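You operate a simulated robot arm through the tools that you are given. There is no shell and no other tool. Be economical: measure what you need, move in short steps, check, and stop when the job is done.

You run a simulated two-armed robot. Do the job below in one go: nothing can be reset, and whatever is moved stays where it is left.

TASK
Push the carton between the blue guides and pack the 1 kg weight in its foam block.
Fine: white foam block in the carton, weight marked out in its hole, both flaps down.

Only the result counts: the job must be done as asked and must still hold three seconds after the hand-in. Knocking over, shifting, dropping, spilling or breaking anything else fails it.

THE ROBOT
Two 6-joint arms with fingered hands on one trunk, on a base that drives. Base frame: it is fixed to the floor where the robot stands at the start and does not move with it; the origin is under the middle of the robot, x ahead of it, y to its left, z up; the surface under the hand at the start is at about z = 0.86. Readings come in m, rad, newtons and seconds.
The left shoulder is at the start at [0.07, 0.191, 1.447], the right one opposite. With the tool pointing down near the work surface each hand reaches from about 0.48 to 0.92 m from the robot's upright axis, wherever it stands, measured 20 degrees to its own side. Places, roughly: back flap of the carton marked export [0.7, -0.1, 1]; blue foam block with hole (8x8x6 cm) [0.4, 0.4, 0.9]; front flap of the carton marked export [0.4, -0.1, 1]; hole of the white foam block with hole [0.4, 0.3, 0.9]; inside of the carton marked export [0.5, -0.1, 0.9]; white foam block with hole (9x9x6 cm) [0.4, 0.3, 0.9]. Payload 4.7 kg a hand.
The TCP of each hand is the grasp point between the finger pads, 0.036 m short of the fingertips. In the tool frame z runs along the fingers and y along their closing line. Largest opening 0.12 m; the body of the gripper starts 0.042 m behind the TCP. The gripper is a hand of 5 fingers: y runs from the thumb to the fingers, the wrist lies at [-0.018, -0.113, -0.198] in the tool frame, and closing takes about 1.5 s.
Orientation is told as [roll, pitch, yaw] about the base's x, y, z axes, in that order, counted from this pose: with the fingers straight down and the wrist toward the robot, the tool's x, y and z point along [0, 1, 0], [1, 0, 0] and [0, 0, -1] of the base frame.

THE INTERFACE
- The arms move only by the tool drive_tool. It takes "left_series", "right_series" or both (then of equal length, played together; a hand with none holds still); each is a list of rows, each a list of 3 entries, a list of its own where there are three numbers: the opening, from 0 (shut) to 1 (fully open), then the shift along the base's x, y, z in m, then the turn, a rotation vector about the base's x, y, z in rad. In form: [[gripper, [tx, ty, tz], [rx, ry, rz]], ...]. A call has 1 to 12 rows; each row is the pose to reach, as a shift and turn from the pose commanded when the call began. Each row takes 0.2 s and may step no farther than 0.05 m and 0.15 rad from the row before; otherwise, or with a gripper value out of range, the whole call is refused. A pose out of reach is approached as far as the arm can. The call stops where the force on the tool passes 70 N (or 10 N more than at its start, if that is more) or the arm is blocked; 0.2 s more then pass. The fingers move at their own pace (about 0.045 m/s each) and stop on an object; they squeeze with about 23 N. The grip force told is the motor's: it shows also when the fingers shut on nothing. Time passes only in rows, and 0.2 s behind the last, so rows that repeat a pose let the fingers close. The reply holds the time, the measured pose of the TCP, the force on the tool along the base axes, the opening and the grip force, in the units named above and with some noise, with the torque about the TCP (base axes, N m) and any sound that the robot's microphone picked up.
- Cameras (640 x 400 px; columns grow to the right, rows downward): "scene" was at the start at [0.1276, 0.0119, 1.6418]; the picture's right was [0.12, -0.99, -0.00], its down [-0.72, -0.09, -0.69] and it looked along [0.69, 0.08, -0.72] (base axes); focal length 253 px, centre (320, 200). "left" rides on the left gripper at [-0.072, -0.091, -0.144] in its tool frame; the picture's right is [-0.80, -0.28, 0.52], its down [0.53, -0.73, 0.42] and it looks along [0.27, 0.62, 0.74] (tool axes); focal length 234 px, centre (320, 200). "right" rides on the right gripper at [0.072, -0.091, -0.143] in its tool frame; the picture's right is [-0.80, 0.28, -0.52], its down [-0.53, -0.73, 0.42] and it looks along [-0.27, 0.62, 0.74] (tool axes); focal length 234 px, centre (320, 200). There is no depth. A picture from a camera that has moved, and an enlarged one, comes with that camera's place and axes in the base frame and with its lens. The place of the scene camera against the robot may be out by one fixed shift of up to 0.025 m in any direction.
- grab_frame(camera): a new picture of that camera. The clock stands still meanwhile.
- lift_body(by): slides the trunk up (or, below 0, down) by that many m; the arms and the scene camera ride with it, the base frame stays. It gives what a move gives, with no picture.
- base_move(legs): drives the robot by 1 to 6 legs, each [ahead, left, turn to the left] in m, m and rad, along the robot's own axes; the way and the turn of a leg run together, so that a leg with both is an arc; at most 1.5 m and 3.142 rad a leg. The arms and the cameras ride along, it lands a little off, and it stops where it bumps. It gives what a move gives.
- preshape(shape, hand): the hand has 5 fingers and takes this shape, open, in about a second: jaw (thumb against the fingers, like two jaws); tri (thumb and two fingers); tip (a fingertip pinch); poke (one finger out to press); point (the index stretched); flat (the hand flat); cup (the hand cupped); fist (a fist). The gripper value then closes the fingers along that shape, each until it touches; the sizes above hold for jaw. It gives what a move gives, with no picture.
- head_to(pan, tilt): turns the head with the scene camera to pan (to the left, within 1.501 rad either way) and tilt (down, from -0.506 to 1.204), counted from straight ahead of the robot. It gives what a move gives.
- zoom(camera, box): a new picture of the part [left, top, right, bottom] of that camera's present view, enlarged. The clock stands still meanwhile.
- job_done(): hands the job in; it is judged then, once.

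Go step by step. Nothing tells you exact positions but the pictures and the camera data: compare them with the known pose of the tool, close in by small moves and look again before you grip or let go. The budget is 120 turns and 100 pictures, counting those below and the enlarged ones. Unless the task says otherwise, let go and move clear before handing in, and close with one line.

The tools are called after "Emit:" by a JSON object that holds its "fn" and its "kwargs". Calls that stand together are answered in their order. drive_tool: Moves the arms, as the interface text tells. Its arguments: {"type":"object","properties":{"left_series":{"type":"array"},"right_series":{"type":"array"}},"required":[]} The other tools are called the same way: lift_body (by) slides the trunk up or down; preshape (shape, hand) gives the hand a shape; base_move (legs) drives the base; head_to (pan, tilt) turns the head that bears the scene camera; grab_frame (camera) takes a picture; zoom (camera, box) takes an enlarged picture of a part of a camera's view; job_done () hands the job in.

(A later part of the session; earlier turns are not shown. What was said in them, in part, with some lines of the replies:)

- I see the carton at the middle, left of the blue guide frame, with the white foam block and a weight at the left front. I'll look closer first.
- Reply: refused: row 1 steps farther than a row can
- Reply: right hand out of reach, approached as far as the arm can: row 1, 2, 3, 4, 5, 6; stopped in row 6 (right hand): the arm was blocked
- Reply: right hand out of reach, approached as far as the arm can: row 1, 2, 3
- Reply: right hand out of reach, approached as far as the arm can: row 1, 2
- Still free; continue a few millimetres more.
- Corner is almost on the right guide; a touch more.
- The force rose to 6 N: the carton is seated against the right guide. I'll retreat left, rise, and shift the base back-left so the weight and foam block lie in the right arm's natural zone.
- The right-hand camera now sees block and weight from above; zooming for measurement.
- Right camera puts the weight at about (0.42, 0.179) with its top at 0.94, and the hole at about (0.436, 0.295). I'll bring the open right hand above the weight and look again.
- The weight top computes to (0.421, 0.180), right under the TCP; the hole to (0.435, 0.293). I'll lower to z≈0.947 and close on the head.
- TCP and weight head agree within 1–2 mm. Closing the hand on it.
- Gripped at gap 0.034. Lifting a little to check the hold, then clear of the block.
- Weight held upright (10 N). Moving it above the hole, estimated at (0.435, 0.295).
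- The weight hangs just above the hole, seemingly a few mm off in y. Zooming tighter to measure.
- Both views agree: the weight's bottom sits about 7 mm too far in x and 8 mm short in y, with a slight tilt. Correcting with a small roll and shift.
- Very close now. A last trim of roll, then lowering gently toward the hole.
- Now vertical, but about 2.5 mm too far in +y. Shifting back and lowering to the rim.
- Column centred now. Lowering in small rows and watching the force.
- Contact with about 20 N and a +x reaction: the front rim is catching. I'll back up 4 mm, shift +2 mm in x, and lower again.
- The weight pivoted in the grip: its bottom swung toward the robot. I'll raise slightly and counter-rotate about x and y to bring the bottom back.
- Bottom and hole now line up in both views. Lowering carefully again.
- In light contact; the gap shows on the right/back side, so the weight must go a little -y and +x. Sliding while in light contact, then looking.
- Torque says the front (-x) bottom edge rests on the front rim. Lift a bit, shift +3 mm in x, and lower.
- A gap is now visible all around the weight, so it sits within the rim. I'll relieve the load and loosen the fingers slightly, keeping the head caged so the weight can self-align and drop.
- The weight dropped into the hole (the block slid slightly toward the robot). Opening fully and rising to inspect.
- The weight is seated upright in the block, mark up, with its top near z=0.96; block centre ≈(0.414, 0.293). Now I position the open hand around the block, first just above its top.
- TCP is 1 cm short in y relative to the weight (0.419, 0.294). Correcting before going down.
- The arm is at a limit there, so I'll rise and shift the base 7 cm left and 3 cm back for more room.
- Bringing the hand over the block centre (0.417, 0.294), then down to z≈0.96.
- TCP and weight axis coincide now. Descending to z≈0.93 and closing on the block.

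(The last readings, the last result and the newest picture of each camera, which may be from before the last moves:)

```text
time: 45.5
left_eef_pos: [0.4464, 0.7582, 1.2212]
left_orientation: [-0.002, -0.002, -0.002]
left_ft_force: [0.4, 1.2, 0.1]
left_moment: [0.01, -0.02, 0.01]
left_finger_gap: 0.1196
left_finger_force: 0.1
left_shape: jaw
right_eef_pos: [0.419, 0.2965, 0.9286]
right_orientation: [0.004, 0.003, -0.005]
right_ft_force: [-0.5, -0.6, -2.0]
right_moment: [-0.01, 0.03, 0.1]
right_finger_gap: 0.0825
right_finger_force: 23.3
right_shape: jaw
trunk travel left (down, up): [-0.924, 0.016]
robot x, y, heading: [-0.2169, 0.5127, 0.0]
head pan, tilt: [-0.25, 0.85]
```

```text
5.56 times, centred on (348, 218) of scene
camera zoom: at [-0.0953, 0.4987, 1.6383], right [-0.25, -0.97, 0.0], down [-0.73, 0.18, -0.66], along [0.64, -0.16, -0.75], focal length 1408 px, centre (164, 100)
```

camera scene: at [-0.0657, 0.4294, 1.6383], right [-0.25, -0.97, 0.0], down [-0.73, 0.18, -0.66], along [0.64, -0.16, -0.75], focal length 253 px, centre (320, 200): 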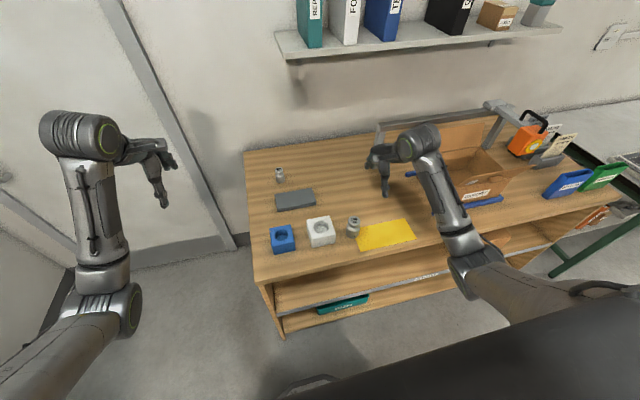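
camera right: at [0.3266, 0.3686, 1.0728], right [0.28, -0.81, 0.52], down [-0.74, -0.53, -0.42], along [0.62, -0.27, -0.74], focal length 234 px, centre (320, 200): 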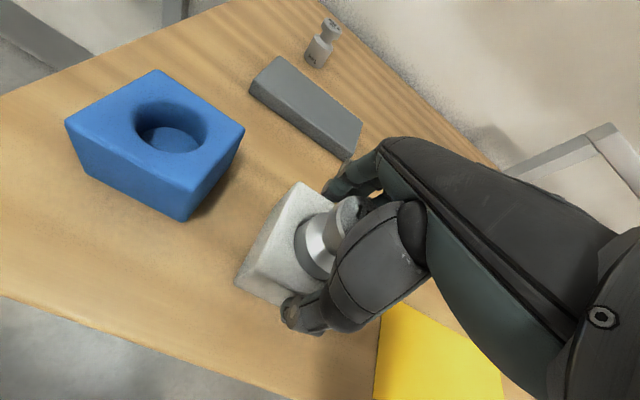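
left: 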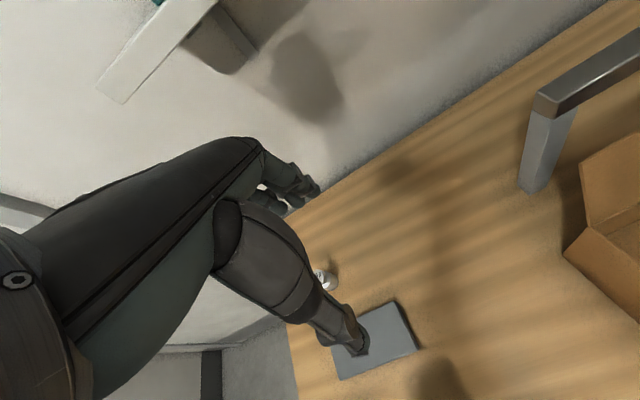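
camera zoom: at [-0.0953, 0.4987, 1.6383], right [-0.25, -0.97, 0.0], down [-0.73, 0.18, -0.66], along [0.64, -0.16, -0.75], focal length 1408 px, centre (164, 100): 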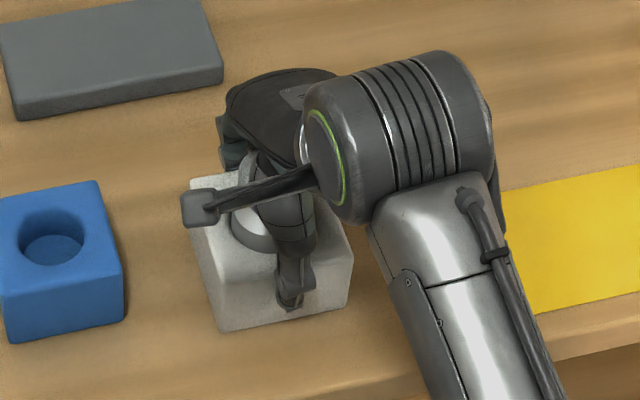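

The block is gripped (gap 0.0825). Lifting slowly to test the hold.

Emit:
{"fn": "drive_tool", "kwargs": {"right_series": [[0, [0, 0, 0.005], [0, 0, 0]], [0, [0, 0, 0.015], [0, 0, 0]], [0, [0, 0, 0.03], [0, 0, 0]], [0, [0, 0, 0.03], [0, 0, 0]]]}}

Emit:
{"fn": "grab_frame", "kwargs": {"camera": "right"}}

```text
time: 46.5
left_eef_pos: [0.4481, 0.758, 1.2212]
left_orientation: [-0.001, 0.001, -0.003]
left_ft_force: [0.3, -0.5, -0.3]
left_moment: [-0.02, 0.0, 0.02]
left_finger_gap: 0.1197
left_finger_force: 0.2
left_shape: jaw
right_eef_pos: [0.4196, 0.296, 0.9559]
right_orientation: [0.005, 0.004, -0.007]
right_ft_force: [-0.4, 0.3, -10.1]
right_moment: [-0.02, -0.01, 0.02]
right_finger_gap: 0.0827
right_finger_force: 23.1
right_shape: jaw
trunk travel left (down, up): [-0.924, 0.016]
robot x, y, heading: [-0.2199, 0.5154, 0.0]
head pan, tilt: [-0.25, 0.85]
```

```text
32 pictures are left
camera right: at [0.3277, 0.3679, 1.1002], right [0.28, -0.81, 0.52], down [-0.74, -0.53, -0.42], along [0.61, -0.27, -0.74], focal length 234 px, centre (320, 200)
```

right: 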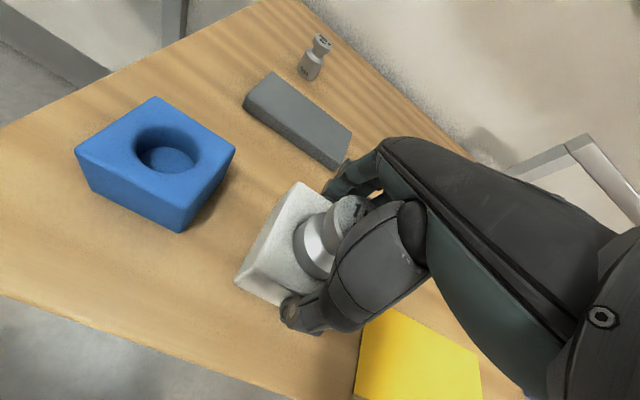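

Held securely. Raising it to z≈1.15 and driving the base toward the carton, staying left of it so the wrist can come in over the carton's left wall.

Emit:
{"fn": "drive_tool", "kwargs": {"right_series": [[0, [0, 0, 0.04], [0, 0, 0]], [0, [0, 0, 0.08], [0, 0, 0]], [0, [0, 0, 0.12], [0, 0, 0]], [0, [0, 0, 0.16], [0, 0, 0]], [0, [0, 0, 0.19], [0, 0, 0]]]}}

Emit:
{"fn": "base_move", "kwargs": {"legs": [[0.15, 0, 0], [0, -0.22, 0]]}}

Emit:
{"fn": "head_to", "kwargs": {"pan": -0.5, "tilt": 0.9}}

Emit:
{"fn": "grab_frame", "kwargs": {"camera": "scene"}}

```text
time: 47.7
left_eef_pos: [0.4472, 0.758, 1.2211]
left_orientation: [-0.001, 0.0, -0.002]
left_ft_force: [0.3, 0.3, -0.3]
left_moment: [-0.06, 0.04, 0.01]
left_finger_gap: 0.1198
left_finger_force: 0.0
left_shape: jaw
right_eef_pos: [0.4208, 0.296, 1.1465]
right_orientation: [0.004, 0.004, -0.005]
right_ft_force: [-0.7, 0.2, -9.1]
right_moment: [-0.02, -0.04, -0.01]
right_finger_gap: 0.0824
right_finger_force: 23.4
right_shape: jaw
trunk travel left (down, up): [-0.924, 0.016]
robot x, y, heading: [-0.2195, 0.5185, -0.002]
head pan, tilt: [-0.25, 0.85]
```

```text
time: 50.3
left_eef_pos: [0.6006, 0.544, 1.2207]
left_orientation: [-0.003, 0.0, 0.001]
left_ft_force: [0.3, 0.9, 0.7]
left_moment: [-0.06, -0.02, 0.02]
left_finger_gap: 0.1197
left_finger_force: 0.0
left_shape: jaw
right_eef_pos: [0.5747, 0.0809, 1.1484]
right_orientation: [0.003, 0.006, -0.005]
right_ft_force: [-0.6, 1.3, -8.9]
right_moment: [-0.06, -0.05, -0.02]
right_finger_gap: 0.0828
right_finger_force: 22.6
right_shape: jaw
trunk travel left (down, up): [-0.924, 0.016]
robot x, y, heading: [-0.0683, 0.297, 0.002]
head pan, tilt: [-0.25, 0.85]
```

```text
time: 51.1
left_eef_pos: [0.6024, 0.5399, 1.2214]
left_orientation: [-0.001, 0.0, -0.001]
left_ft_force: [-0.1, -0.7, 0.0]
left_moment: [0.03, -0.04, 0.03]
left_finger_gap: 0.1196
left_finger_force: 0.1
left_shape: jaw
right_eef_pos: [0.5753, 0.0778, 1.1459]
right_orientation: [0.006, 0.004, -0.005]
right_ft_force: [-0.1, -0.2, -9.7]
right_moment: [0.0, -0.04, 0.02]
right_finger_gap: 0.0826
right_finger_force: 22.8
right_shape: jaw
trunk travel left (down, up): [-0.924, 0.016]
robot x, y, heading: [-0.0632, 0.2937, 0.0]
head pan, tilt: [-0.499, 0.901]
```

```text
31 pictures are left
camera scene: at [0.0509, 0.2632, 1.6343], right [-0.48, -0.88, 0.0], down [-0.69, 0.37, -0.62], along [0.54, -0.3, -0.78], focal length 253 px, centre (320, 200)
```

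scene: 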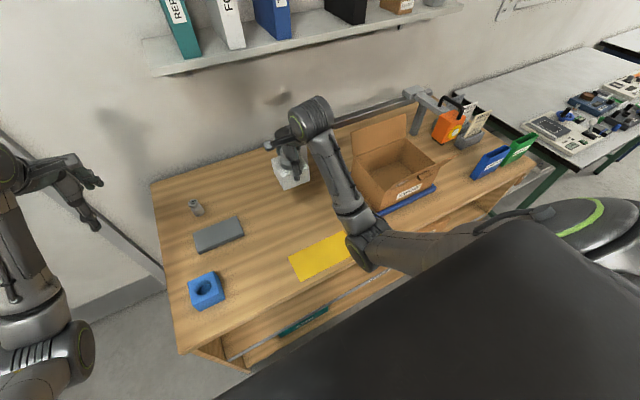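

The block hangs left of the carton. I'll zoom on the carton to fix its position.

Emit:
{"fn": "zoom", "kwargs": {"camera": "scene", "box": [335, 105, 447, 217]}}

```text
3.57 times, centred on (391, 161) of scene
camera zoom: at [0.0509, 0.2632, 1.6343], right [-0.48, -0.88, 0.0], down [-0.69, 0.37, -0.62], along [0.54, -0.3, -0.78], focal length 905 px, centre (66, 339)
```

zoom: 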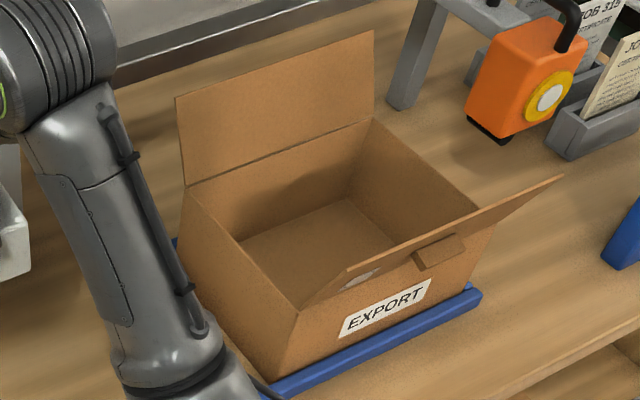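

Carton occupies about x 0.44–0.63, y −0.19…−0.44, wall tops near 0.99. I'll yaw the hand −90° while easing toward it, so the wrist ends up on the left side.

Emit:
{"fn": "drive_tool", "kwargs": {"right_series": [[0, [-0.003, -0.01, 0.005], [0, 0, -0.14]], [0, [-0.006, -0.02, 0.01], [0, 0, -0.28]], [0, [-0.009, -0.03, 0.01], [0, 0, -0.42]], [0, [-0.012, -0.045, 0.01], [0, 0, -0.56]], [0, [-0.015, -0.06, 0.01], [0, 0, -0.7]], [0, [-0.018, -0.075, 0.01], [0, 0, -0.84]], [0, [-0.021, -0.09, 0.01], [0, 0, -0.98]]]}}

```text
time: 52.7
left_eef_pos: [0.6014, 0.5409, 1.2207]
left_orientation: [0.001, 0.0, 0.0]
left_ft_force: [1.3, -0.3, -0.4]
left_moment: [0.06, 0.03, -0.01]
left_finger_gap: 0.1195
left_finger_force: 0.0
left_shape: jaw
right_eef_pos: [0.5702, 0.0002, 1.1113]
right_orientation: [0.01, -0.01, -0.985]
right_ft_force: [-0.6, -0.1, -9.9]
right_moment: [0.0, -0.01, 0.04]
right_finger_gap: 0.0826
right_finger_force: 22.9
right_shape: jaw
right hand out of reach, approached as far as the arm can: row 4, 5, 6, 7
trunk travel left (down, up): [-0.924, 0.016]
robot x, y, heading: [-0.0667, 0.2986, -0.002]
head pan, tilt: [-0.499, 0.901]
```

Rotation goes well though the height limit is felt there. Translating toward the carton where the reach is better.

Emit:
{"fn": "drive_tool", "kwargs": {"right_series": [[0, [0, -0.03, -0.01], [0, 0, 0]], [0, [0, -0.06, -0.02], [0, 0, 0]], [0, [0, -0.09, -0.02], [0, 0, -0.1]], [0, [0, -0.12, -0.02], [0, 0, -0.2]], [0, [-0.005, -0.15, -0.02], [0, 0, -0.3]], [0, [-0.01, -0.17, -0.02], [0, 0, -0.4]]]}}

Emit:
{"fn": "grab_frame", "kwargs": {"camera": "scene"}}

```text
time: 54.1
left_eef_pos: [0.6019, 0.5401, 1.2207]
left_orientation: [0.0, 0.0, -0.001]
left_ft_force: [-0.6, 0.0, -0.2]
left_moment: [0.05, 0.01, -0.06]
left_finger_gap: 0.1196
left_finger_force: 0.0
left_shape: jaw
right_eef_pos: [0.5757, -0.1819, 1.07]
right_orientation: [0.008, 0.004, -1.381]
right_ft_force: [0.2, -0.2, -10.4]
right_moment: [0.0, -0.02, -0.04]
right_finger_gap: 0.0827
right_finger_force: 23.3
right_shape: jaw
right hand out of reach, approached as far as the arm can: row 4, 5, 6
trunk travel left (down, up): [-0.924, 0.016]
robot x, y, heading: [-0.0643, 0.3008, 0.002]
head pan, tilt: [-0.499, 0.901]
```

```text
29 pictures are left
camera scene: at [0.0508, 0.263, 1.6343], right [-0.48, -0.88, 0.0], down [-0.69, 0.38, -0.62], along [0.54, -0.3, -0.78], focal length 253 px, centre (320, 200)
```

scene: 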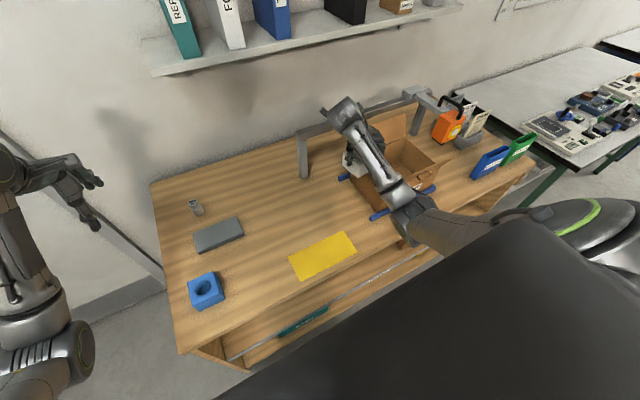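

Block is at the left wall's edge with only about 1 cm clearance; zooming to see clearance of block and forearm.

Emit:
{"fn": "zoom", "kwargs": {"camera": "scene", "box": [315, 90, 455, 230]}}

Emit:
{"fn": "grab_frame", "kwargs": {"camera": "right"}}

```text
2.86 times, centred on (385, 160) of scene
camera zoom: at [0.0508, 0.263, 1.6343], right [-0.48, -0.88, 0.0], down [-0.69, 0.38, -0.62], along [0.54, -0.3, -0.78], focal length 724 px, centre (134, 314)
```

zoom: 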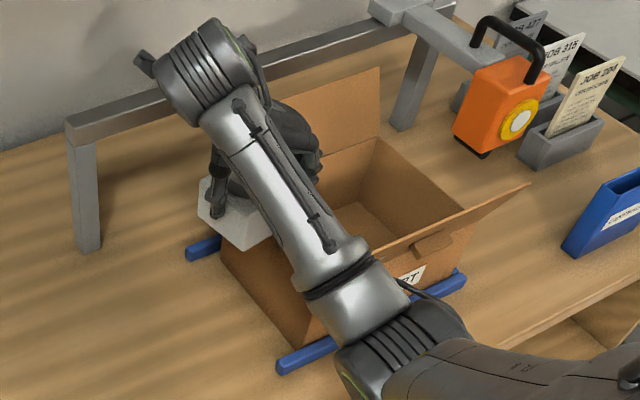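

```text
27 pictures are left
camera right: at [0.6276, -0.0802, 1.2132], right [-0.74, -0.43, 0.52], down [-0.66, 0.62, -0.43], along [-0.14, -0.66, -0.74], focal length 234 px, centre (320, 200)
```

right: 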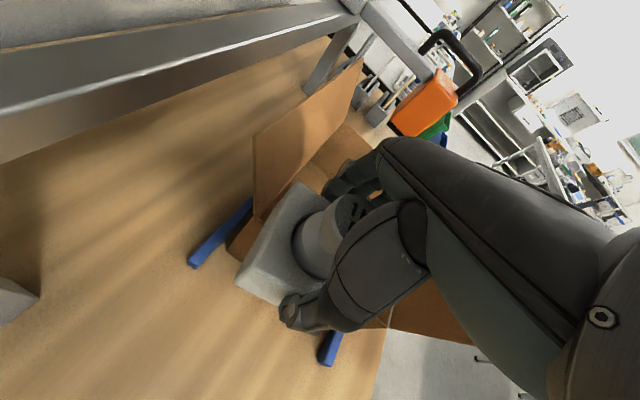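

The forearm actually stays high (z≥1.2) and left of the carton. I'll raise the trunk for clearance, then shift the base right and slightly back so the block comes over the carton.

Emit:
{"fn": "lift_body", "kwargs": {"by": 0.015}}

Emit:
{"fn": "base_move", "kwargs": {"legs": [[-0.035, 0, 0], [0, -0.1, 0]]}}

Emit:
{"fn": "zoom", "kwargs": {"camera": "scene", "box": [315, 90, 455, 230]}}

```text
time: 54.7
left_eef_pos: [0.6028, 0.5402, 1.2365]
left_orientation: [-0.001, -0.001, -0.001]
left_ft_force: [-0.7, -0.8, 0.6]
left_moment: [0.02, -0.02, -0.03]
left_finger_gap: 0.1195
left_finger_force: 0.1
left_shape: jaw
right_eef_pos: [0.5754, -0.1813, 1.0851]
right_orientation: [0.008, 0.002, -1.385]
right_ft_force: [-0.2, 0.1, -9.8]
right_moment: [-0.05, 0.0, 0.0]
right_finger_gap: 0.0827
right_finger_force: 22.9
right_shape: jaw
trunk travel left (down, up): [-0.939, 0.001]
robot x, y, heading: [-0.0632, 0.2982, 0.001]
head pan, tilt: [-0.499, 0.901]
```

```text
time: 56.4
left_eef_pos: [0.5656, 0.4437, 1.2341]
left_orientation: [-0.004, 0.0, -0.002]
left_ft_force: [-0.1, -0.1, -0.3]
left_moment: [-0.06, -0.01, 0.0]
left_finger_gap: 0.1201
left_finger_force: 0.1
left_shape: jaw
right_eef_pos: [0.5396, -0.2795, 1.085]
right_orientation: [0.006, 0.0, -1.386]
right_ft_force: [-0.3, 0.9, -9.6]
right_moment: [-0.08, 0.02, -0.02]
right_finger_gap: 0.0825
right_finger_force: 22.0
right_shape: jaw
trunk travel left (down, up): [-0.939, 0.001]
robot x, y, heading: [-0.1038, 0.1993, -0.005]
head pan, tilt: [-0.499, 0.901]
```

```text
2.86 times, centred on (385, 160) of scene
camera zoom: at [0.0157, 0.1682, 1.6494], right [-0.48, -0.88, 0.0], down [-0.69, 0.37, -0.62], along [0.54, -0.3, -0.78], focal length 724 px, centre (134, 314)
```

zoom: 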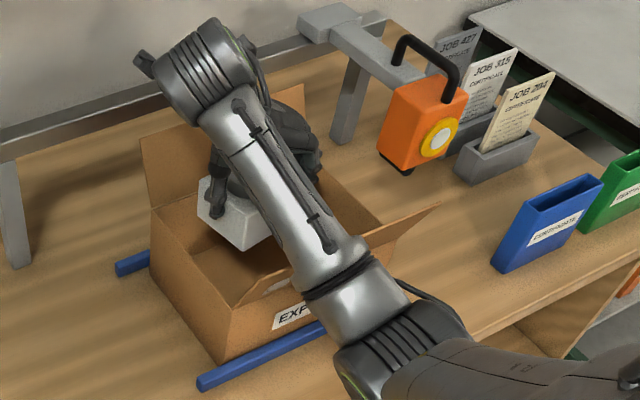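

Block is above the carton interior. Lowering a first part and checking.

Emit:
{"fn": "drive_tool", "kwargs": {"right_series": [[0, [0, 0, -0.02], [0, 0, -0.05]], [0, [0, 0, -0.045], [0, 0, -0.1]], [0, [0, 0, -0.07], [0, 0, -0.15]], [0, [0, 0, -0.07], [0, 0, -0.18]]]}}

```text
time: 57.4
left_eef_pos: [0.5665, 0.4408, 1.235]
left_orientation: [-0.001, 0.0, -0.001]
left_ft_force: [-0.2, -0.1, -0.7]
left_moment: [0.01, 0.02, -0.01]
left_finger_gap: 0.1198
left_finger_force: 0.1
left_shape: jaw
right_eef_pos: [0.5379, -0.2822, 1.015]
right_orientation: [0.006, 0.003, -1.565]
right_ft_force: [0.1, -0.4, -9.4]
right_moment: [-0.02, 0.04, 0.02]
right_finger_gap: 0.0827
right_finger_force: 23.0
right_shape: jaw
trunk travel left (down, up): [-0.939, 0.001]
robot x, y, heading: [-0.0985, 0.2, -0.001]
head pan, tilt: [-0.499, 0.901]
```

Reach is fine now. Lowering further while easing 1 cm more to the right for wall clearance.

Emit:
{"fn": "drive_tool", "kwargs": {"right_series": [[0, [0, -0.012, 0], [0, 0, 0]], [0, [0, -0.012, -0.02], [0, 0, 0]], [0, [0, -0.012, -0.04], [0, 0, 0]], [0, [0, -0.012, -0.055], [0, 0, 0]], [0, [0, -0.012, -0.065], [0, 0, 0]], [0, [0, -0.012, -0.065], [0, 0, 0]]]}}

Emit:
{"fn": "zoom", "kwargs": {"camera": "scene", "box": [315, 90, 455, 230]}}

Emit:
{"fn": "grab_frame", "kwargs": {"camera": "right"}}

```text
time: 58.8
left_eef_pos: [0.5665, 0.4399, 1.2348]
left_orientation: [0.001, 0.0, -0.001]
left_ft_force: [0.0, 0.5, -0.1]
left_moment: [-0.03, 0.0, -0.03]
left_finger_gap: 0.1197
left_finger_force: 0.0
left_shape: jaw
right_eef_pos: [0.5387, -0.2945, 0.9498]
right_orientation: [0.008, 0.004, -1.564]
right_ft_force: [0.6, 0.6, -10.8]
right_moment: [0.0, 0.08, 0.0]
right_finger_gap: 0.0826
right_finger_force: 23.6
right_shape: jaw
trunk travel left (down, up): [-0.939, 0.001]
robot x, y, heading: [-0.0976, 0.2018, -0.004]
head pan, tilt: [-0.499, 0.901]
```

```text
2.86 times, centred on (385, 160) of scene
camera zoom: at [0.015, 0.1639, 1.6493], right [-0.48, -0.88, 0.0], down [-0.69, 0.38, -0.62], along [0.54, -0.3, -0.78], focal length 724 px, centre (134, 314)
```

zoom: 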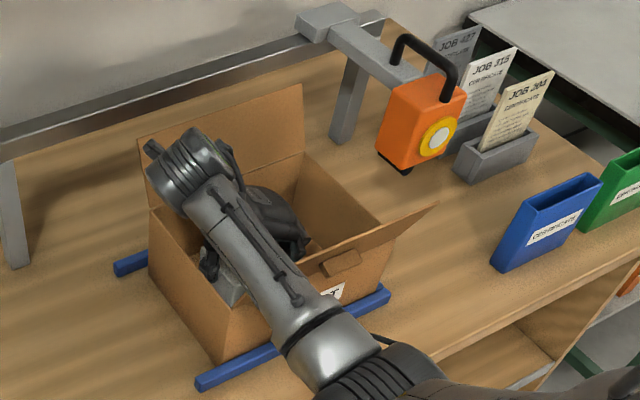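

```text
24 pictures are left
camera right: at [0.6079, -0.2027, 1.0941], right [-0.81, -0.29, 0.52], down [-0.53, 0.73, -0.43], along [-0.26, -0.62, -0.74], focal length 234 px, centre (320, 200)
```

right: 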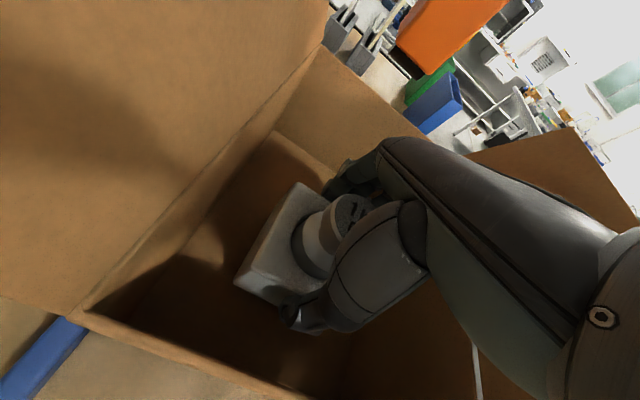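

All clear inside the carton. Lowering the last ~1.7 cm until touch.

Emit:
{"fn": "drive_tool", "kwargs": {"right_series": [[0, [0, 0, -0.005], [0, 0, 0]], [0, [0, 0, -0.01], [0, 0, 0]], [0, [0, 0, -0.013], [0, 0, 0]], [0, [0, 0, -0.015], [0, 0, 0]], [0, [0, 0, -0.015], [0, 0, 0]]]}}

```text
time: 60.0
left_eef_pos: [0.561, 0.4437, 1.2388]
left_orientation: [-0.003, -0.004, -0.001]
left_ft_force: [-0.7, -0.7, 1.2]
left_moment: [0.01, 0.01, 0.02]
left_finger_gap: 0.1198
left_finger_force: 0.0
left_shape: jaw
right_eef_pos: [0.5356, -0.2924, 0.9421]
right_orientation: [0.014, -0.001, -1.565]
right_ft_force: [0.3, 0.1, -11.0]
right_moment: [-0.02, 0.04, -0.02]
right_finger_gap: 0.0829
right_finger_force: 22.2
right_shape: jaw
trunk travel left (down, up): [-0.939, 0.001]
robot x, y, heading: [-0.1007, 0.1948, -0.002]
head pan, tilt: [-0.499, 0.901]
```

The tool feels no contact but the body shifted slightly, so some arm link may be touching. Looking.

Emit:
{"fn": "zoom", "kwargs": {"camera": "scene", "box": [315, 90, 475, 250]}}

Emit:
{"fn": "grab_frame", "kwargs": {"camera": "left"}}

```text
2.50 times, centred on (395, 170) of scene
camera zoom: at [0.0063, 0.1685, 1.6505], right [-0.48, -0.88, 0.0], down [-0.68, 0.37, -0.62], along [0.55, -0.3, -0.78], focal length 634 px, centre (132, 275)
```

zoom: 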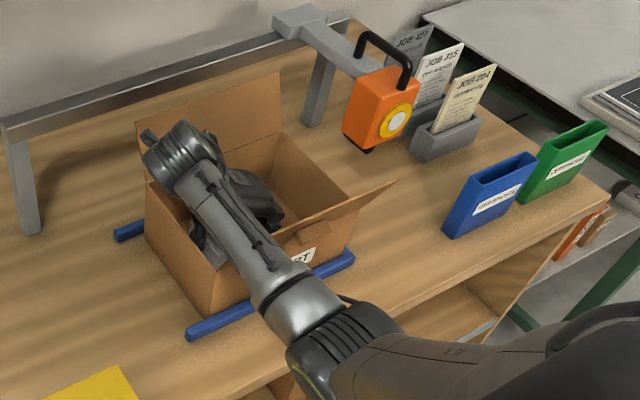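

```text
22 pictures are left
camera left: at [0.4677, 0.3707, 1.3806], right [-0.28, -0.8, -0.52], down [-0.73, 0.53, -0.43], along [0.63, 0.26, -0.73], focal length 234 px, centre (320, 200)
```

left: 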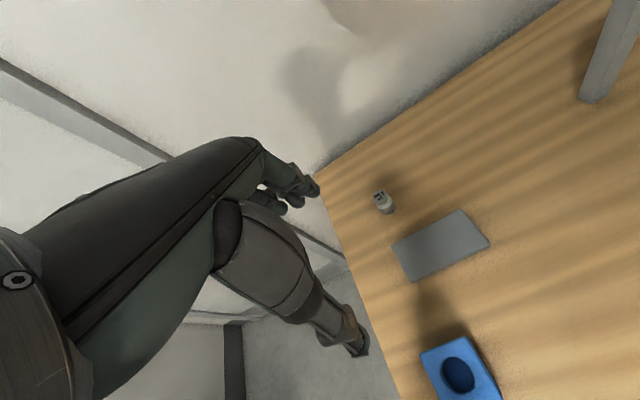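

Probably the forearm grazes the front flap's left corner. I'll rise slightly, move 1.4 cm left, and lower again.

Emit:
{"fn": "drive_tool", "kwargs": {"right_series": [[0, [0, 0, 0.012], [0, 0, 0]], [0, [0, 0.014, 0.012], [0, 0, 0]], [0, [0, 0.014, 0.006], [0, 0, 0]], [0, [0, 0.014, 0.002], [0, 0, 0]], [0, [0, 0.014, 0.002], [0, 0, 0]]]}}

```text
time: 61.1
left_eef_pos: [0.5614, 0.4439, 1.2389]
left_orientation: [-0.003, -0.006, 0.0]
left_ft_force: [0.1, -1.1, -0.2]
left_moment: [0.04, -0.03, -0.02]
left_finger_gap: 0.1196
left_finger_force: 0.0
left_shape: jaw
right_eef_pos: [0.5371, -0.2782, 0.9433]
right_orientation: [0.013, -0.001, -1.563]
right_ft_force: [-2.8, 1.8, -3.8]
right_moment: [-0.23, 0.01, -0.07]
right_finger_gap: 0.0826
right_finger_force: 23.6
right_shape: jaw
trunk travel left (down, up): [-0.939, 0.001]
robot x, y, heading: [-0.1045, 0.2021, -0.006]
head pan, tilt: [-0.499, 0.901]
```

Some support now appears on the block. Checking with the right camera how close it is to the floor.

Emit:
{"fn": "grab_frame", "kwargs": {"camera": "right"}}

```text
21 pictures are left
camera right: at [0.6048, -0.1863, 1.0877], right [-0.81, -0.28, 0.51], down [-0.53, 0.73, -0.43], along [-0.25, -0.62, -0.74], focal length 234 px, centre (320, 200)
```

right: 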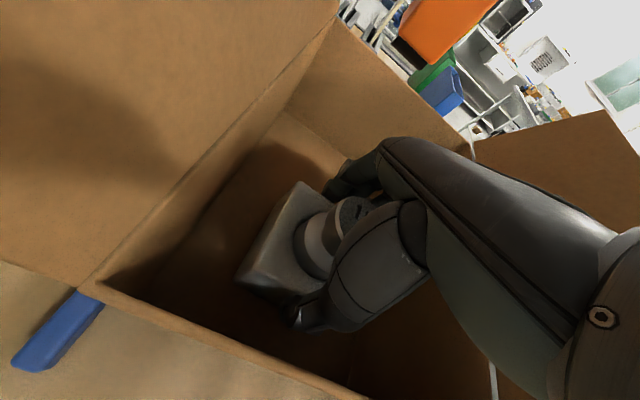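

The block is within millimetres of the floor, with part of its weight already borne. Releasing gently by opening a little.

Emit:
{"fn": "drive_tool", "kwargs": {"right_series": [[0.74, [0, 0, 0], [0, 0, 0]], [0.78, [0, 0, 0], [0, 0, 0]], [0.82, [0, 0, 0], [0, 0, 0]], [0.84, [0, 0, 0], [0, 0, 0]]]}}

Emit:
{"fn": "grab_frame", "kwargs": {"camera": "right"}}

```text
time: 62.1
left_eef_pos: [0.5596, 0.4434, 1.2386]
left_orientation: [-0.004, -0.006, -0.001]
left_ft_force: [-0.4, 1.0, -0.1]
left_moment: [0.02, -0.03, 0.05]
left_finger_gap: 0.1196
left_finger_force: 0.0
left_shape: jaw
right_eef_pos: [0.5355, -0.2776, 0.9423]
right_orientation: [0.013, 0.001, -1.564]
right_ft_force: [0.3, -0.4, -0.1]
right_moment: [0.02, 0.01, -0.01]
right_finger_gap: 0.1006
right_finger_force: 0.0
right_shape: jaw
trunk travel left (down, up): [-0.939, 0.001]
robot x, y, heading: [-0.099, 0.1986, -0.004]
head pan, tilt: [-0.499, 0.901]
```

```text
20 pictures are left
camera right: at [0.6046, -0.1862, 1.0868], right [-0.81, -0.28, 0.51], down [-0.53, 0.73, -0.43], along [-0.25, -0.62, -0.74], focal length 234 px, centre (320, 200)
```

right: 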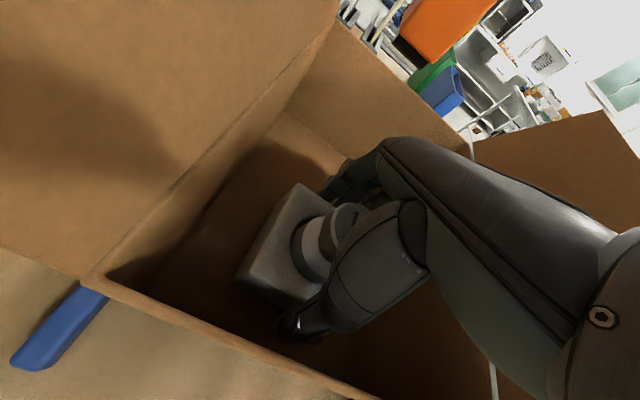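

Released; the block with the weight stands on the carton floor. Rising straight up out of the carton, then a look.

Emit:
{"fn": "drive_tool", "kwargs": {"right_series": [[0.84, [0, 0, 0.02], [0, 0, 0]], [0.84, [0, 0, 0.045], [0, 0, 0]], [0.84, [0, 0, 0.075], [0, 0, 0]], [0.84, [0, 0, 0.105], [0, 0, 0]], [0.84, [0.0, 0.03, 0.13], [0, 0, 0]], [0.84, [0.0, 0.07, 0.13], [0, 0, 0]], [0.84, [0.0, 0.11, 0.13], [0, 0, 0]], [0.84, [0.0, 0.15, 0.13], [0, 0, 0.1]], [0.84, [0.0, 0.19, 0.13], [0, 0, 0.24]], [0.84, [0.0, 0.23, 0.13], [0, 0, 0.38]]]}}

Emit:
{"fn": "zoom", "kwargs": {"camera": "scene", "box": [315, 70, 475, 230]}}

```text
time: 64.3
left_eef_pos: [0.5652, 0.4417, 1.2363]
left_orientation: [-0.001, -0.004, -0.001]
left_ft_force: [-0.6, 0.2, -0.7]
left_moment: [-0.04, 0.01, -0.02]
left_finger_gap: 0.1198
left_finger_force: 0.1
left_shape: jaw
right_eef_pos: [0.538, -0.0473, 1.0681]
right_orientation: [0.009, 0.0, -1.184]
right_ft_force: [0.0, 0.2, 0.0]
right_moment: [-0.01, -0.02, 0.0]
right_finger_gap: 0.1005
right_finger_force: 0.2
right_shape: jaw
right hand out of reach, approached as far as the arm can: row 5, 6, 7, 8
trunk travel left (down, up): [-0.939, 0.001]
robot x, y, heading: [-0.1025, 0.2017, -0.0]
head pan, tilt: [-0.499, 0.901]
```

```text
2.50 times, centred on (395, 150) of scene
camera zoom: at [0.0134, 0.1667, 1.6495], right [-0.48, -0.88, 0.0], down [-0.69, 0.38, -0.62], along [0.54, -0.3, -0.78], focal length 634 px, centre (132, 325)
```

zoom: 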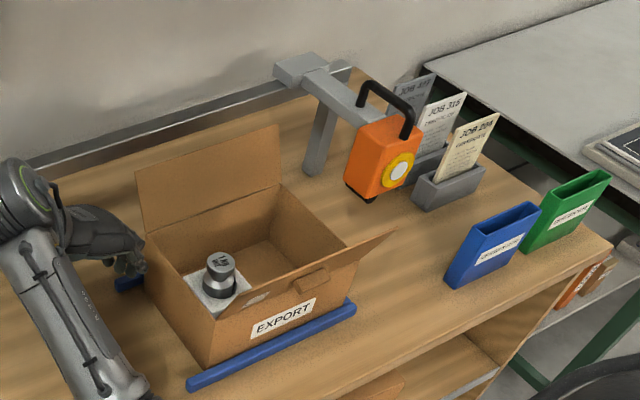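

Block and weight sit properly in the carton. Next the flaps: I unwind the hand's yaw left of the carton, rise, and drive to stand in front of the carton.

Emit:
{"fn": "drive_tool", "kwargs": {"right_series": [[0.5, [0, 0.01, 0], [0, 0, 0.14]], [0, [0, 0.02, 0], [0, 0, 0.28]], [0, [0, 0.03, 0], [0, 0, 0.42]], [0, [0, 0.03, 0.01], [0, 0, 0.56]], [0, [0.02, 0.03, 0.02], [0, 0, 0.7]], [0, [0.04, 0.03, 0.04], [0, 0, 0.84]], [0, [0.05, 0.03, 0.06], [0, 0, 0.98]], [0, [0.06, 0.03, 0.08], [0, 0, 1.1]], [0, [0.06, 0.03, 0.1], [0, 0, 1.184]], [0, [0.06, 0.03, 0.12], [0, 0, 1.184]]]}}

```text
time: 66.5
left_eef_pos: [0.5647, 0.4424, 1.2361]
left_orientation: [-0.001, -0.002, 0.0]
left_ft_force: [-0.4, 0.9, 0.3]
left_moment: [0.01, -0.03, -0.01]
left_finger_gap: 0.1198
left_finger_force: 0.0
left_shape: jaw
right_eef_pos: [0.5981, -0.0193, 1.1881]
right_orientation: [0.01, 0.002, 0.002]
right_ft_force: [-0.6, 0.3, 0.2]
right_moment: [-0.01, -0.01, 0.01]
right_finger_gap: 0.0003
right_finger_force: 23.1
right_shape: jaw
trunk travel left (down, up): [-0.939, 0.001]
robot x, y, heading: [-0.0999, 0.1989, -0.002]
head pan, tilt: [-0.499, 0.901]
```

Now driving 0.2 m right, then reaching over behind the back flap.

Emit:
{"fn": "base_move", "kwargs": {"legs": [[0, -0.2, 0]]}}

Emit:
{"fn": "drive_tool", "kwargs": {"right_series": [[0, [0.03, -0.03, 0.01], [0, 0, 0]], [0, [0.06, -0.06, 0.01], [0, 0, 0]], [0, [0.08, -0.09, 0.01], [0, 0, 0]], [0, [0.105, -0.1, 0.01], [0, 0, 0]]]}}

Emit:
{"fn": "head_to", "kwargs": {"pan": -0.35, "tilt": 0.75}}

Emit:
{"fn": "grab_frame", "kwargs": {"camera": "scene"}}

```text
time: 68.1
left_eef_pos: [0.5657, 0.2431, 1.2357]
left_orientation: [-0.004, 0.0, -0.004]
left_ft_force: [0.6, 0.8, -0.7]
left_moment: [-0.05, -0.02, 0.03]
left_finger_gap: 0.1196
left_finger_force: 0.0
left_shape: jaw
right_eef_pos: [0.5956, -0.2191, 1.1888]
right_orientation: [0.007, 0.001, -0.004]
right_ft_force: [-0.4, 0.5, -1.0]
right_moment: [-0.03, -0.01, -0.02]
right_finger_gap: 0.0003
right_finger_force: 22.9
right_shape: jaw
trunk travel left (down, up): [-0.939, 0.001]
robot x, y, heading: [-0.0984, -0.0025, -0.004]
head pan, tilt: [-0.499, 0.901]
```

```text
time: 69.1
left_eef_pos: [0.567, 0.2409, 1.2346]
left_orientation: [0.0, -0.001, -0.005]
left_ft_force: [0.3, 0.1, -0.5]
left_moment: [0.01, 0.02, 0.01]
left_finger_gap: 0.1196
left_finger_force: 0.0
left_shape: jaw
right_eef_pos: [0.6996, -0.3221, 1.1947]
right_orientation: [0.009, 0.004, -0.004]
right_ft_force: [0.2, 0.2, 0.1]
right_moment: [-0.01, 0.02, 0.0]
right_finger_gap: 0.0
right_finger_force: 23.0
right_shape: jaw
trunk travel left (down, up): [-0.939, 0.001]
robot x, y, heading: [-0.1011, 0.0012, -0.01]
head pan, tilt: [-0.499, 0.901]
```

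```text
time: 69.8
left_eef_pos: [0.5651, 0.2406, 1.2351]
left_orientation: [0.0, 0.001, -0.005]
left_ft_force: [-0.2, -0.1, 0.2]
left_moment: [-0.01, 0.0, 0.0]
left_finger_gap: 0.1198
left_finger_force: 0.1
left_shape: jaw
right_eef_pos: [0.6986, -0.3218, 1.1946]
right_orientation: [0.007, 0.003, -0.006]
right_ft_force: [-1.5, 0.3, 0.3]
right_moment: [-0.02, 0.0, -0.01]
right_finger_gap: 0.0
right_finger_force: 22.2
right_shape: jaw
trunk travel left (down, up): [-0.939, 0.001]
robot x, y, heading: [-0.1009, 0.001, -0.003]
head pan, tilt: [-0.351, 0.75]
```

```text
18 pictures are left
camera scene: at [0.0247, -0.0258, 1.6613], right [-0.35, -0.94, 0.0], down [-0.64, 0.24, -0.73], along [0.68, -0.26, -0.68], focal length 253 px, centre (320, 200)
```

scene: 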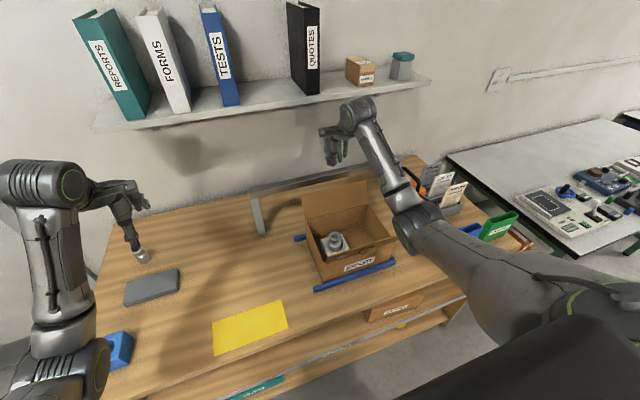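

The hand is behind/above the back flap. Lowering so the fingertips come just below the flap's top edge, behind it.

Emit:
{"fn": "drive_tool", "kwargs": {"right_series": [[0, [0.003, 0.005, -0.04], [0, 0, 0]], [0, [0.003, 0.005, -0.075], [0, 0, 0]], [0, [0.003, 0.005, -0.092], [0, 0, 0]], [0, [0.003, 0.005, -0.092], [0, 0, 0]]]}}

Emit:
{"fn": "zoom", "kwargs": {"camera": "scene", "box": [290, 120, 418, 300]}}

```text
time: 70.8
left_eef_pos: [0.5658, 0.2409, 1.2364]
left_orientation: [-0.001, -0.001, -0.004]
left_ft_force: [-0.5, -0.4, 0.3]
left_moment: [0.01, 0.0, 0.03]
left_finger_gap: 0.1197
left_finger_force: 0.1
left_shape: jaw
right_eef_pos: [0.7012, -0.3187, 1.1068]
right_orientation: [0.008, 0.003, -0.006]
right_ft_force: [-0.1, 0.7, -0.5]
right_moment: [0.01, 0.02, 0.02]
right_finger_gap: 0.0002
right_finger_force: 22.4
right_shape: jaw
trunk travel left (down, up): [-0.939, 0.001]
robot x, y, heading: [-0.102, -0.0009, -0.007]
head pan, tilt: [-0.351, 0.75]
```

```text
2.22 times, centred on (354, 210) of scene
camera zoom: at [0.0244, -0.026, 1.6614], right [-0.35, -0.94, 0.0], down [-0.64, 0.24, -0.73], along [0.69, -0.26, -0.68], focal length 563 px, centre (244, 178)
```

zoom: 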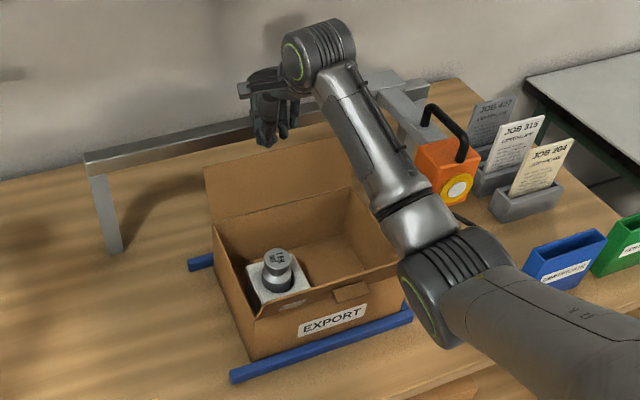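

The tips are still just above the flap's edge line. Lowering another 1.5 cm, watching force for the rail behind.

Emit:
{"fn": "drive_tool", "kwargs": {"right_series": [[0, [0, 0, -0.008], [0, 0, 0]], [0, [0, 0, -0.018], [0, 0, 0]], [0, [-0.01, 0, -0.018], [0, 0, 0]], [0, [-0.02, 0, -0.018], [0, 0, 0]], [0, [-0.03, 0, -0.018], [0, 0, 0]]]}}

Emit:
{"fn": "zoom", "kwargs": {"camera": "scene", "box": [290, 120, 418, 300]}}

```text
time: 72.0
left_eef_pos: [0.5642, 0.2407, 1.2356]
left_orientation: [-0.001, -0.003, -0.004]
left_ft_force: [-0.4, 0.7, 1.2]
left_moment: [-0.02, -0.03, 0.02]
left_finger_gap: 0.1195
left_finger_force: 0.1
left_shape: jaw
right_eef_pos: [0.6716, -0.3163, 1.0904]
right_orientation: [0.008, 0.002, -0.003]
right_ft_force: [-0.1, -0.6, 0.1]
right_moment: [-0.02, 0.0, 0.02]
right_finger_gap: 0.0
right_finger_force: 23.1
right_shape: jaw
trunk travel left (down, up): [-0.939, 0.001]
robot x, y, heading: [-0.0979, -0.0014, -0.004]
head pan, tilt: [-0.351, 0.75]
```

```text
2.22 times, centred on (354, 210) of scene
camera zoom: at [0.0228, -0.0263, 1.6615], right [-0.35, -0.94, 0.0], down [-0.64, 0.24, -0.73], along [0.69, -0.26, -0.68], focal length 563 px, centre (244, 178)
```

zoom: 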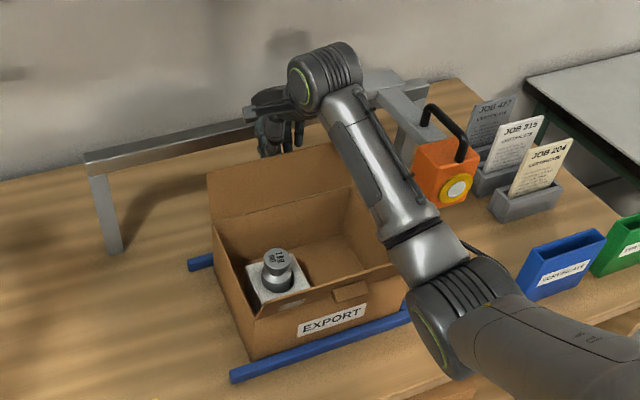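

The flap is starting to tip forward under the fingers. Now following its arc: forward, then down over the opening.

Emit:
{"fn": "drive_tool", "kwargs": {"right_series": [[0, [-0.018, 0, 0], [0, 0, 0]], [0, [-0.038, 0, -0.002], [0, 0, 0]], [0, [-0.058, 0, -0.006], [0, 0, 0]], [0, [-0.066, 0, -0.011], [0, 0, 0]], [0, [-0.075, 0, -0.018], [0, 0, 0]], [0, [-0.081, 0, -0.026], [0, 0, 0]], [0, [-0.087, 0, -0.035], [0, 0, 0]], [0, [-0.091, 0, -0.045], [0, 0, 0]], [0, [-0.095, 0, -0.055], [0, 0, 0]], [0, [-0.097, 0, -0.062], [0, 0, 0]]]}}

Emit:
{"fn": "zoom", "kwargs": {"camera": "scene", "box": [290, 140, 418, 300]}}

```text
time: 74.1
left_eef_pos: [0.5634, 0.2408, 1.2381]
left_orientation: [-0.001, -0.003, -0.007]
left_ft_force: [0.2, -0.1, -0.8]
left_moment: [-0.03, 0.02, 0.02]
left_finger_gap: 0.1196
left_finger_force: 0.0
left_shape: jaw
right_eef_pos: [0.5849, -0.315, 1.0503]
right_orientation: [0.002, -0.041, 0.0]
right_ft_force: [-13.4, -0.8, 34.5]
right_moment: [0.01, 0.73, 0.04]
right_finger_gap: 0.0001
right_finger_force: 23.0
right_shape: jaw
trunk travel left (down, up): [-0.939, 0.001]
robot x, y, heading: [-0.102, -0.0004, -0.003]
head pan, tilt: [-0.351, 0.75]
stopped in row 10 (right hand): the force on the tool passed its limit at 74 N (the readings are from after the stop); the commanded pose is now the measured one
```

```text
2.50 times, centred on (354, 220) of scene
camera zoom: at [0.0195, -0.0256, 1.6617], right [-0.35, -0.94, 0.0], down [-0.64, 0.24, -0.73], along [0.69, -0.26, -0.68], focal length 634 px, centre (235, 150)
```

zoom: 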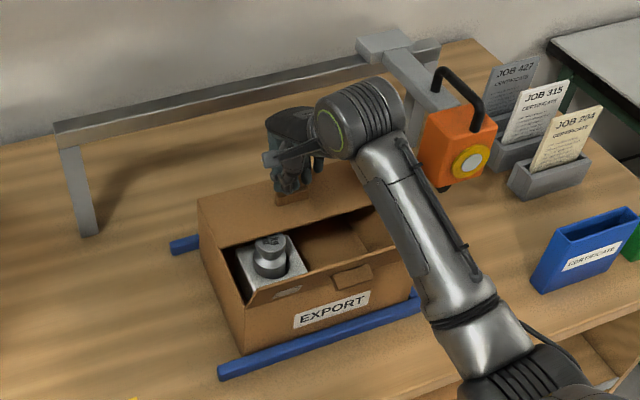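

The back flap is down against its stop. Lifting the hand straight off and checking it stays.

Emit:
{"fn": "drive_tool", "kwargs": {"right_series": [[0, [0, 0, 0.02], [0, 0.02, 0]], [0, [0, 0, 0.05], [0, 0.041, 0]], [0, [0, 0, 0.09], [0, 0.041, 0]], [0, [-0.03, 0, 0.13], [0, 0.041, 0]]]}}

Emit:
{"fn": "zoom", "kwargs": {"camera": "scene", "box": [290, 140, 418, 300]}}

```text
time: 75.1
left_eef_pos: [0.5649, 0.2398, 1.2355]
left_orientation: [-0.001, -0.001, -0.007]
left_ft_force: [0.3, -0.2, 0.6]
left_moment: [0.0, -0.06, 0.03]
left_finger_gap: 0.1198
left_finger_force: 0.1
left_shape: jaw
right_eef_pos: [0.5537, -0.3168, 1.172]
right_orientation: [0.004, 0.013, -0.001]
right_ft_force: [-0.3, 1.1, 0.2]
right_moment: [0.04, -0.01, 0.03]
right_finger_gap: 0.0
right_finger_force: 23.1
right_shape: jaw
trunk travel left (down, up): [-0.939, 0.001]
robot x, y, heading: [-0.099, 0.0016, -0.007]
head pan, tilt: [-0.351, 0.75]
```

```text
2.50 times, centred on (354, 220) of scene
camera zoom: at [0.0235, -0.0275, 1.6614], right [-0.35, -0.94, 0.0], down [-0.64, 0.24, -0.73], along [0.69, -0.26, -0.68], focal length 634 px, centre (235, 150)
```

zoom: 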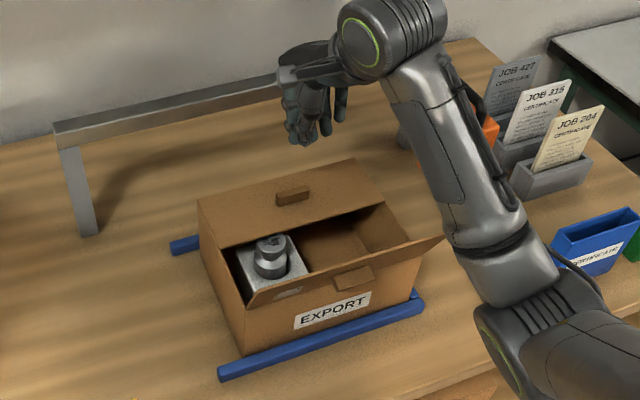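

The back flap stays down. Now the front flap: drive back 10 cm and bring the shut hand down in front of it.

Emit:
{"fn": "base_move", "kwargs": {"legs": [[-0.1, 0, 0]]}}

Emit:
{"fn": "drive_tool", "kwargs": {"right_series": [[0, [-0.035, 0, 0], [0, 0, 0]], [0, [-0.07, 0, 0], [0, 0, 0]], [0, [-0.105, 0, 0], [0, 0, 0]], [0, [-0.105, 0, -0.04], [0, 0, 0]], [0, [-0.105, 0, -0.08], [0, 0, 0]], [0, [-0.105, 0, -0.1], [0, 0, 0]]]}}

Emit:
{"fn": "zoom", "kwargs": {"camera": "scene", "box": [300, 140, 460, 300]}}

```text
time: 76.3
left_eef_pos: [0.4698, 0.2388, 1.2342]
left_orientation: [-0.001, 0.003, -0.008]
left_ft_force: [0.6, 0.4, -0.5]
left_moment: [0.02, 0.01, 0.01]
left_finger_gap: 0.1196
left_finger_force: 0.1
left_shape: jaw
right_eef_pos: [0.4565, -0.3175, 1.1707]
right_orientation: [0.004, 0.017, -0.005]
right_ft_force: [0.9, 0.3, -0.3]
right_moment: [0.01, 0.0, 0.0]
right_finger_gap: 0.0003
right_finger_force: 23.1
right_shape: jaw
trunk travel left (down, up): [-0.939, 0.001]
robot x, y, heading: [-0.2015, 0.0039, -0.011]
head pan, tilt: [-0.351, 0.75]
```

```text
time: 77.7
left_eef_pos: [0.4652, 0.2379, 1.2376]
left_orientation: [0.0, -0.003, -0.009]
left_ft_force: [0.4, 0.0, 0.0]
left_moment: [0.02, -0.02, 0.03]
left_finger_gap: 0.1198
left_finger_force: 0.1
left_shape: jaw
right_eef_pos: [0.3485, -0.3173, 1.0726]
right_orientation: [0.003, 0.013, -0.005]
right_ft_force: [1.1, -0.8, 0.2]
right_moment: [-0.01, 0.01, -0.05]
right_finger_gap: 0.0
right_finger_force: 23.2
right_shape: jaw
trunk travel left (down, up): [-0.939, 0.001]
robot x, y, heading: [-0.1982, 0.0027, -0.011]
head pan, tilt: [-0.351, 0.75]
```

```text
2.50 times, centred on (380, 220) of scene
camera zoom: at [-0.0763, -0.0264, 1.6616], right [-0.35, -0.94, 0.0], down [-0.64, 0.24, -0.73], along [0.68, -0.26, -0.68], focal length 634 px, centre (170, 150)
```

zoom: 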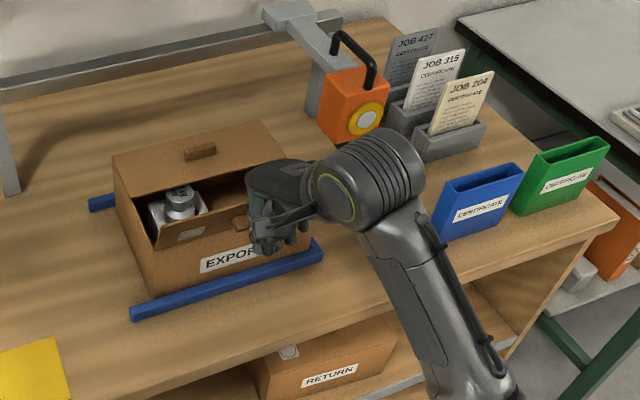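

The hand is in front of the flap. Pushing it forward along its arc and down.

Emit:
{"fn": "drive_tool", "kwargs": {"right_series": [[0, [0.03, 0, 0], [0, 0, 0]], [0, [0.055, 0, 0.002], [0, 0, 0]], [0, [0.075, 0, 0.005], [0, 0, 0]], [0, [0.095, 0, 0.008], [0, 0, 0]], [0, [0.11, 0, 0.008], [0, 0, 0]], [0, [0.125, 0, 0.003], [0, 0, 0]], [0, [0.137, 0, -0.005], [0, 0, 0]], [0, [0.144, 0, -0.012], [0, 0, 0]], [0, [0.148, 0, -0.018], [0, 0, 0]]]}}

Emit:
{"fn": "zoom", "kwargs": {"camera": "scene", "box": [300, 140, 460, 300]}}

```text
time: 79.7
left_eef_pos: [0.468, 0.2374, 1.2364]
left_orientation: [0.001, 0.0, -0.008]
left_ft_force: [0.8, -0.1, -0.2]
left_moment: [0.05, 0.03, -0.02]
left_finger_gap: 0.1198
left_finger_force: 0.0
left_shape: jaw
right_eef_pos: [0.496, -0.3179, 1.0527]
right_orientation: [0.003, 0.014, -0.004]
right_ft_force: [-0.1, -0.4, -0.4]
right_moment: [0.03, 0.03, 0.03]
right_finger_gap: 0.0
right_finger_force: 23.0
right_shape: jaw
trunk travel left (down, up): [-0.939, 0.001]
robot x, y, heading: [-0.2012, -0.0002, -0.001]
head pan, tilt: [-0.351, 0.75]
```

```text
2.50 times, centred on (380, 220) of scene
camera zoom: at [-0.0747, -0.0262, 1.6614], right [-0.35, -0.94, 0.0], down [-0.64, 0.24, -0.73], along [0.68, -0.26, -0.68], focal length 634 px, centre (170, 150)
```

zoom: 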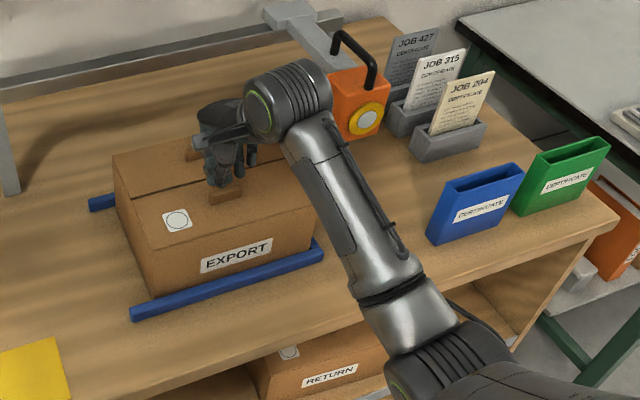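

Both flaps look down. A gentle press to make sure the front flap is fully closed.

Emit:
{"fn": "drive_tool", "kwargs": {"right_series": [[0, [0, 0, -0.003], [0, 0, 0]], [0, [0, 0, -0.006], [0, 0, 0]], [0, [0, 0, -0.009], [0, 0, 0]]]}}

```text
time: 80.5
left_eef_pos: [0.4653, 0.2389, 1.2387]
left_orientation: [-0.002, -0.004, -0.011]
left_ft_force: [-0.3, -0.7, -0.1]
left_moment: [0.02, 0.01, 0.01]
left_finger_gap: 0.1198
left_finger_force: 0.0
left_shape: jaw
right_eef_pos: [0.4958, -0.3178, 1.0498]
right_orientation: [0.001, 0.004, -0.003]
right_ft_force: [1.2, -4.4, 26.9]
right_moment: [-0.11, 0.09, 0.06]
right_finger_gap: 0.0
right_finger_force: 23.0
right_shape: jaw
trunk travel left (down, up): [-0.939, 0.001]
robot x, y, heading: [-0.2018, -0.0013, -0.012]
head pan, tilt: [-0.351, 0.75]
```

Pressed firmly (27 N) against the stop. Lifting straight up, moving clear and checking.

Emit:
{"fn": "drive_tool", "kwargs": {"right_series": [[0, [0, 0, 0.02], [0, 0, 0]], [0, [0, 0, 0.05], [0, 0, 0]], [0, [0, 0, 0.09], [0, 0, 0]], [0, [0, -0.02, 0.13], [0, 0, 0]], [0, [0, -0.06, 0.13], [0, 0, 0]], [0, [0, -0.1, 0.13], [0, 0, 0]], [0, [0, -0.14, 0.13], [0, 0, 0]]]}}

Emit:
{"fn": "zoom", "kwargs": {"camera": "scene", "box": [310, 150, 410, 250]}}

Emit:
{"fn": "grab_frame", "kwargs": {"camera": "scene"}}

```text
time: 82.1
left_eef_pos: [0.4669, 0.2368, 1.2359]
left_orientation: [0.003, 0.0, -0.009]
left_ft_force: [-1.0, 0.0, 0.6]
left_moment: [0.01, 0.03, 0.03]
left_finger_gap: 0.1197
left_finger_force: 0.0
left_shape: jaw
right_eef_pos: [0.4973, -0.4552, 1.1743]
right_orientation: [0.005, 0.014, -0.004]
right_ft_force: [-0.2, 0.2, -0.7]
right_moment: [0.02, 0.0, -0.03]
right_finger_gap: 0.0
right_finger_force: 23.2
right_shape: jaw
trunk travel left (down, up): [-0.939, 0.001]
robot x, y, heading: [-0.2038, -0.0006, -0.011]
head pan, tilt: [-0.351, 0.75]
```

```text
4.00 times, centred on (360, 200) of scene
camera zoom: at [-0.0749, -0.028, 1.6613], right [-0.35, -0.94, 0.0], down [-0.64, 0.24, -0.73], along [0.68, -0.26, -0.68], focal length 1014 px, centre (160, 200)
```

zoom: 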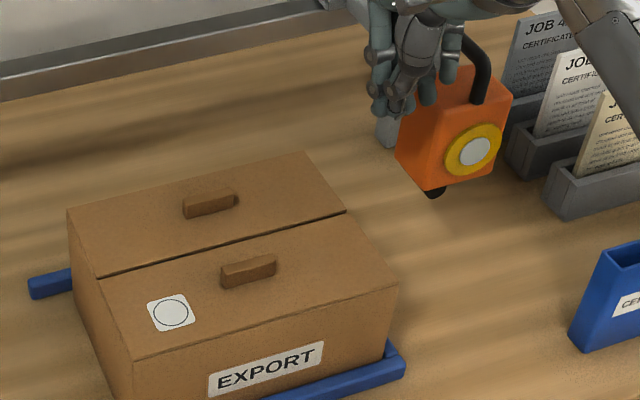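

```text
10 pictures are left
camera scene: at [-0.0749, -0.028, 1.6613], right [-0.35, -0.94, 0.0], down [-0.64, 0.24, -0.73], along [0.68, -0.26, -0.68], focal length 253 px, centre (320, 200)
```

scene: 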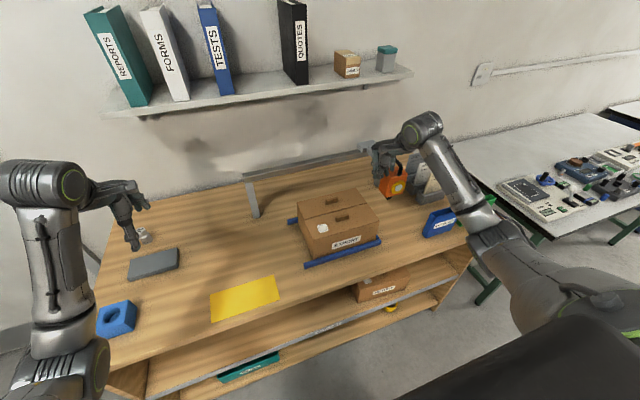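

The carton sits between the blue guides, with the white foam block and the upright 1 kg weight inside and both flaps closed. Both hands are clear, so I'm handing in.

Emit:
{"fn": "job_done", "kwargs": {}}

```text
The job is handed in.
```

The carton is between the blue guides. The white foam block is inside it with the 1 kg weight in its hole, OUT mark up, and both flaps are down; the job is handed in.
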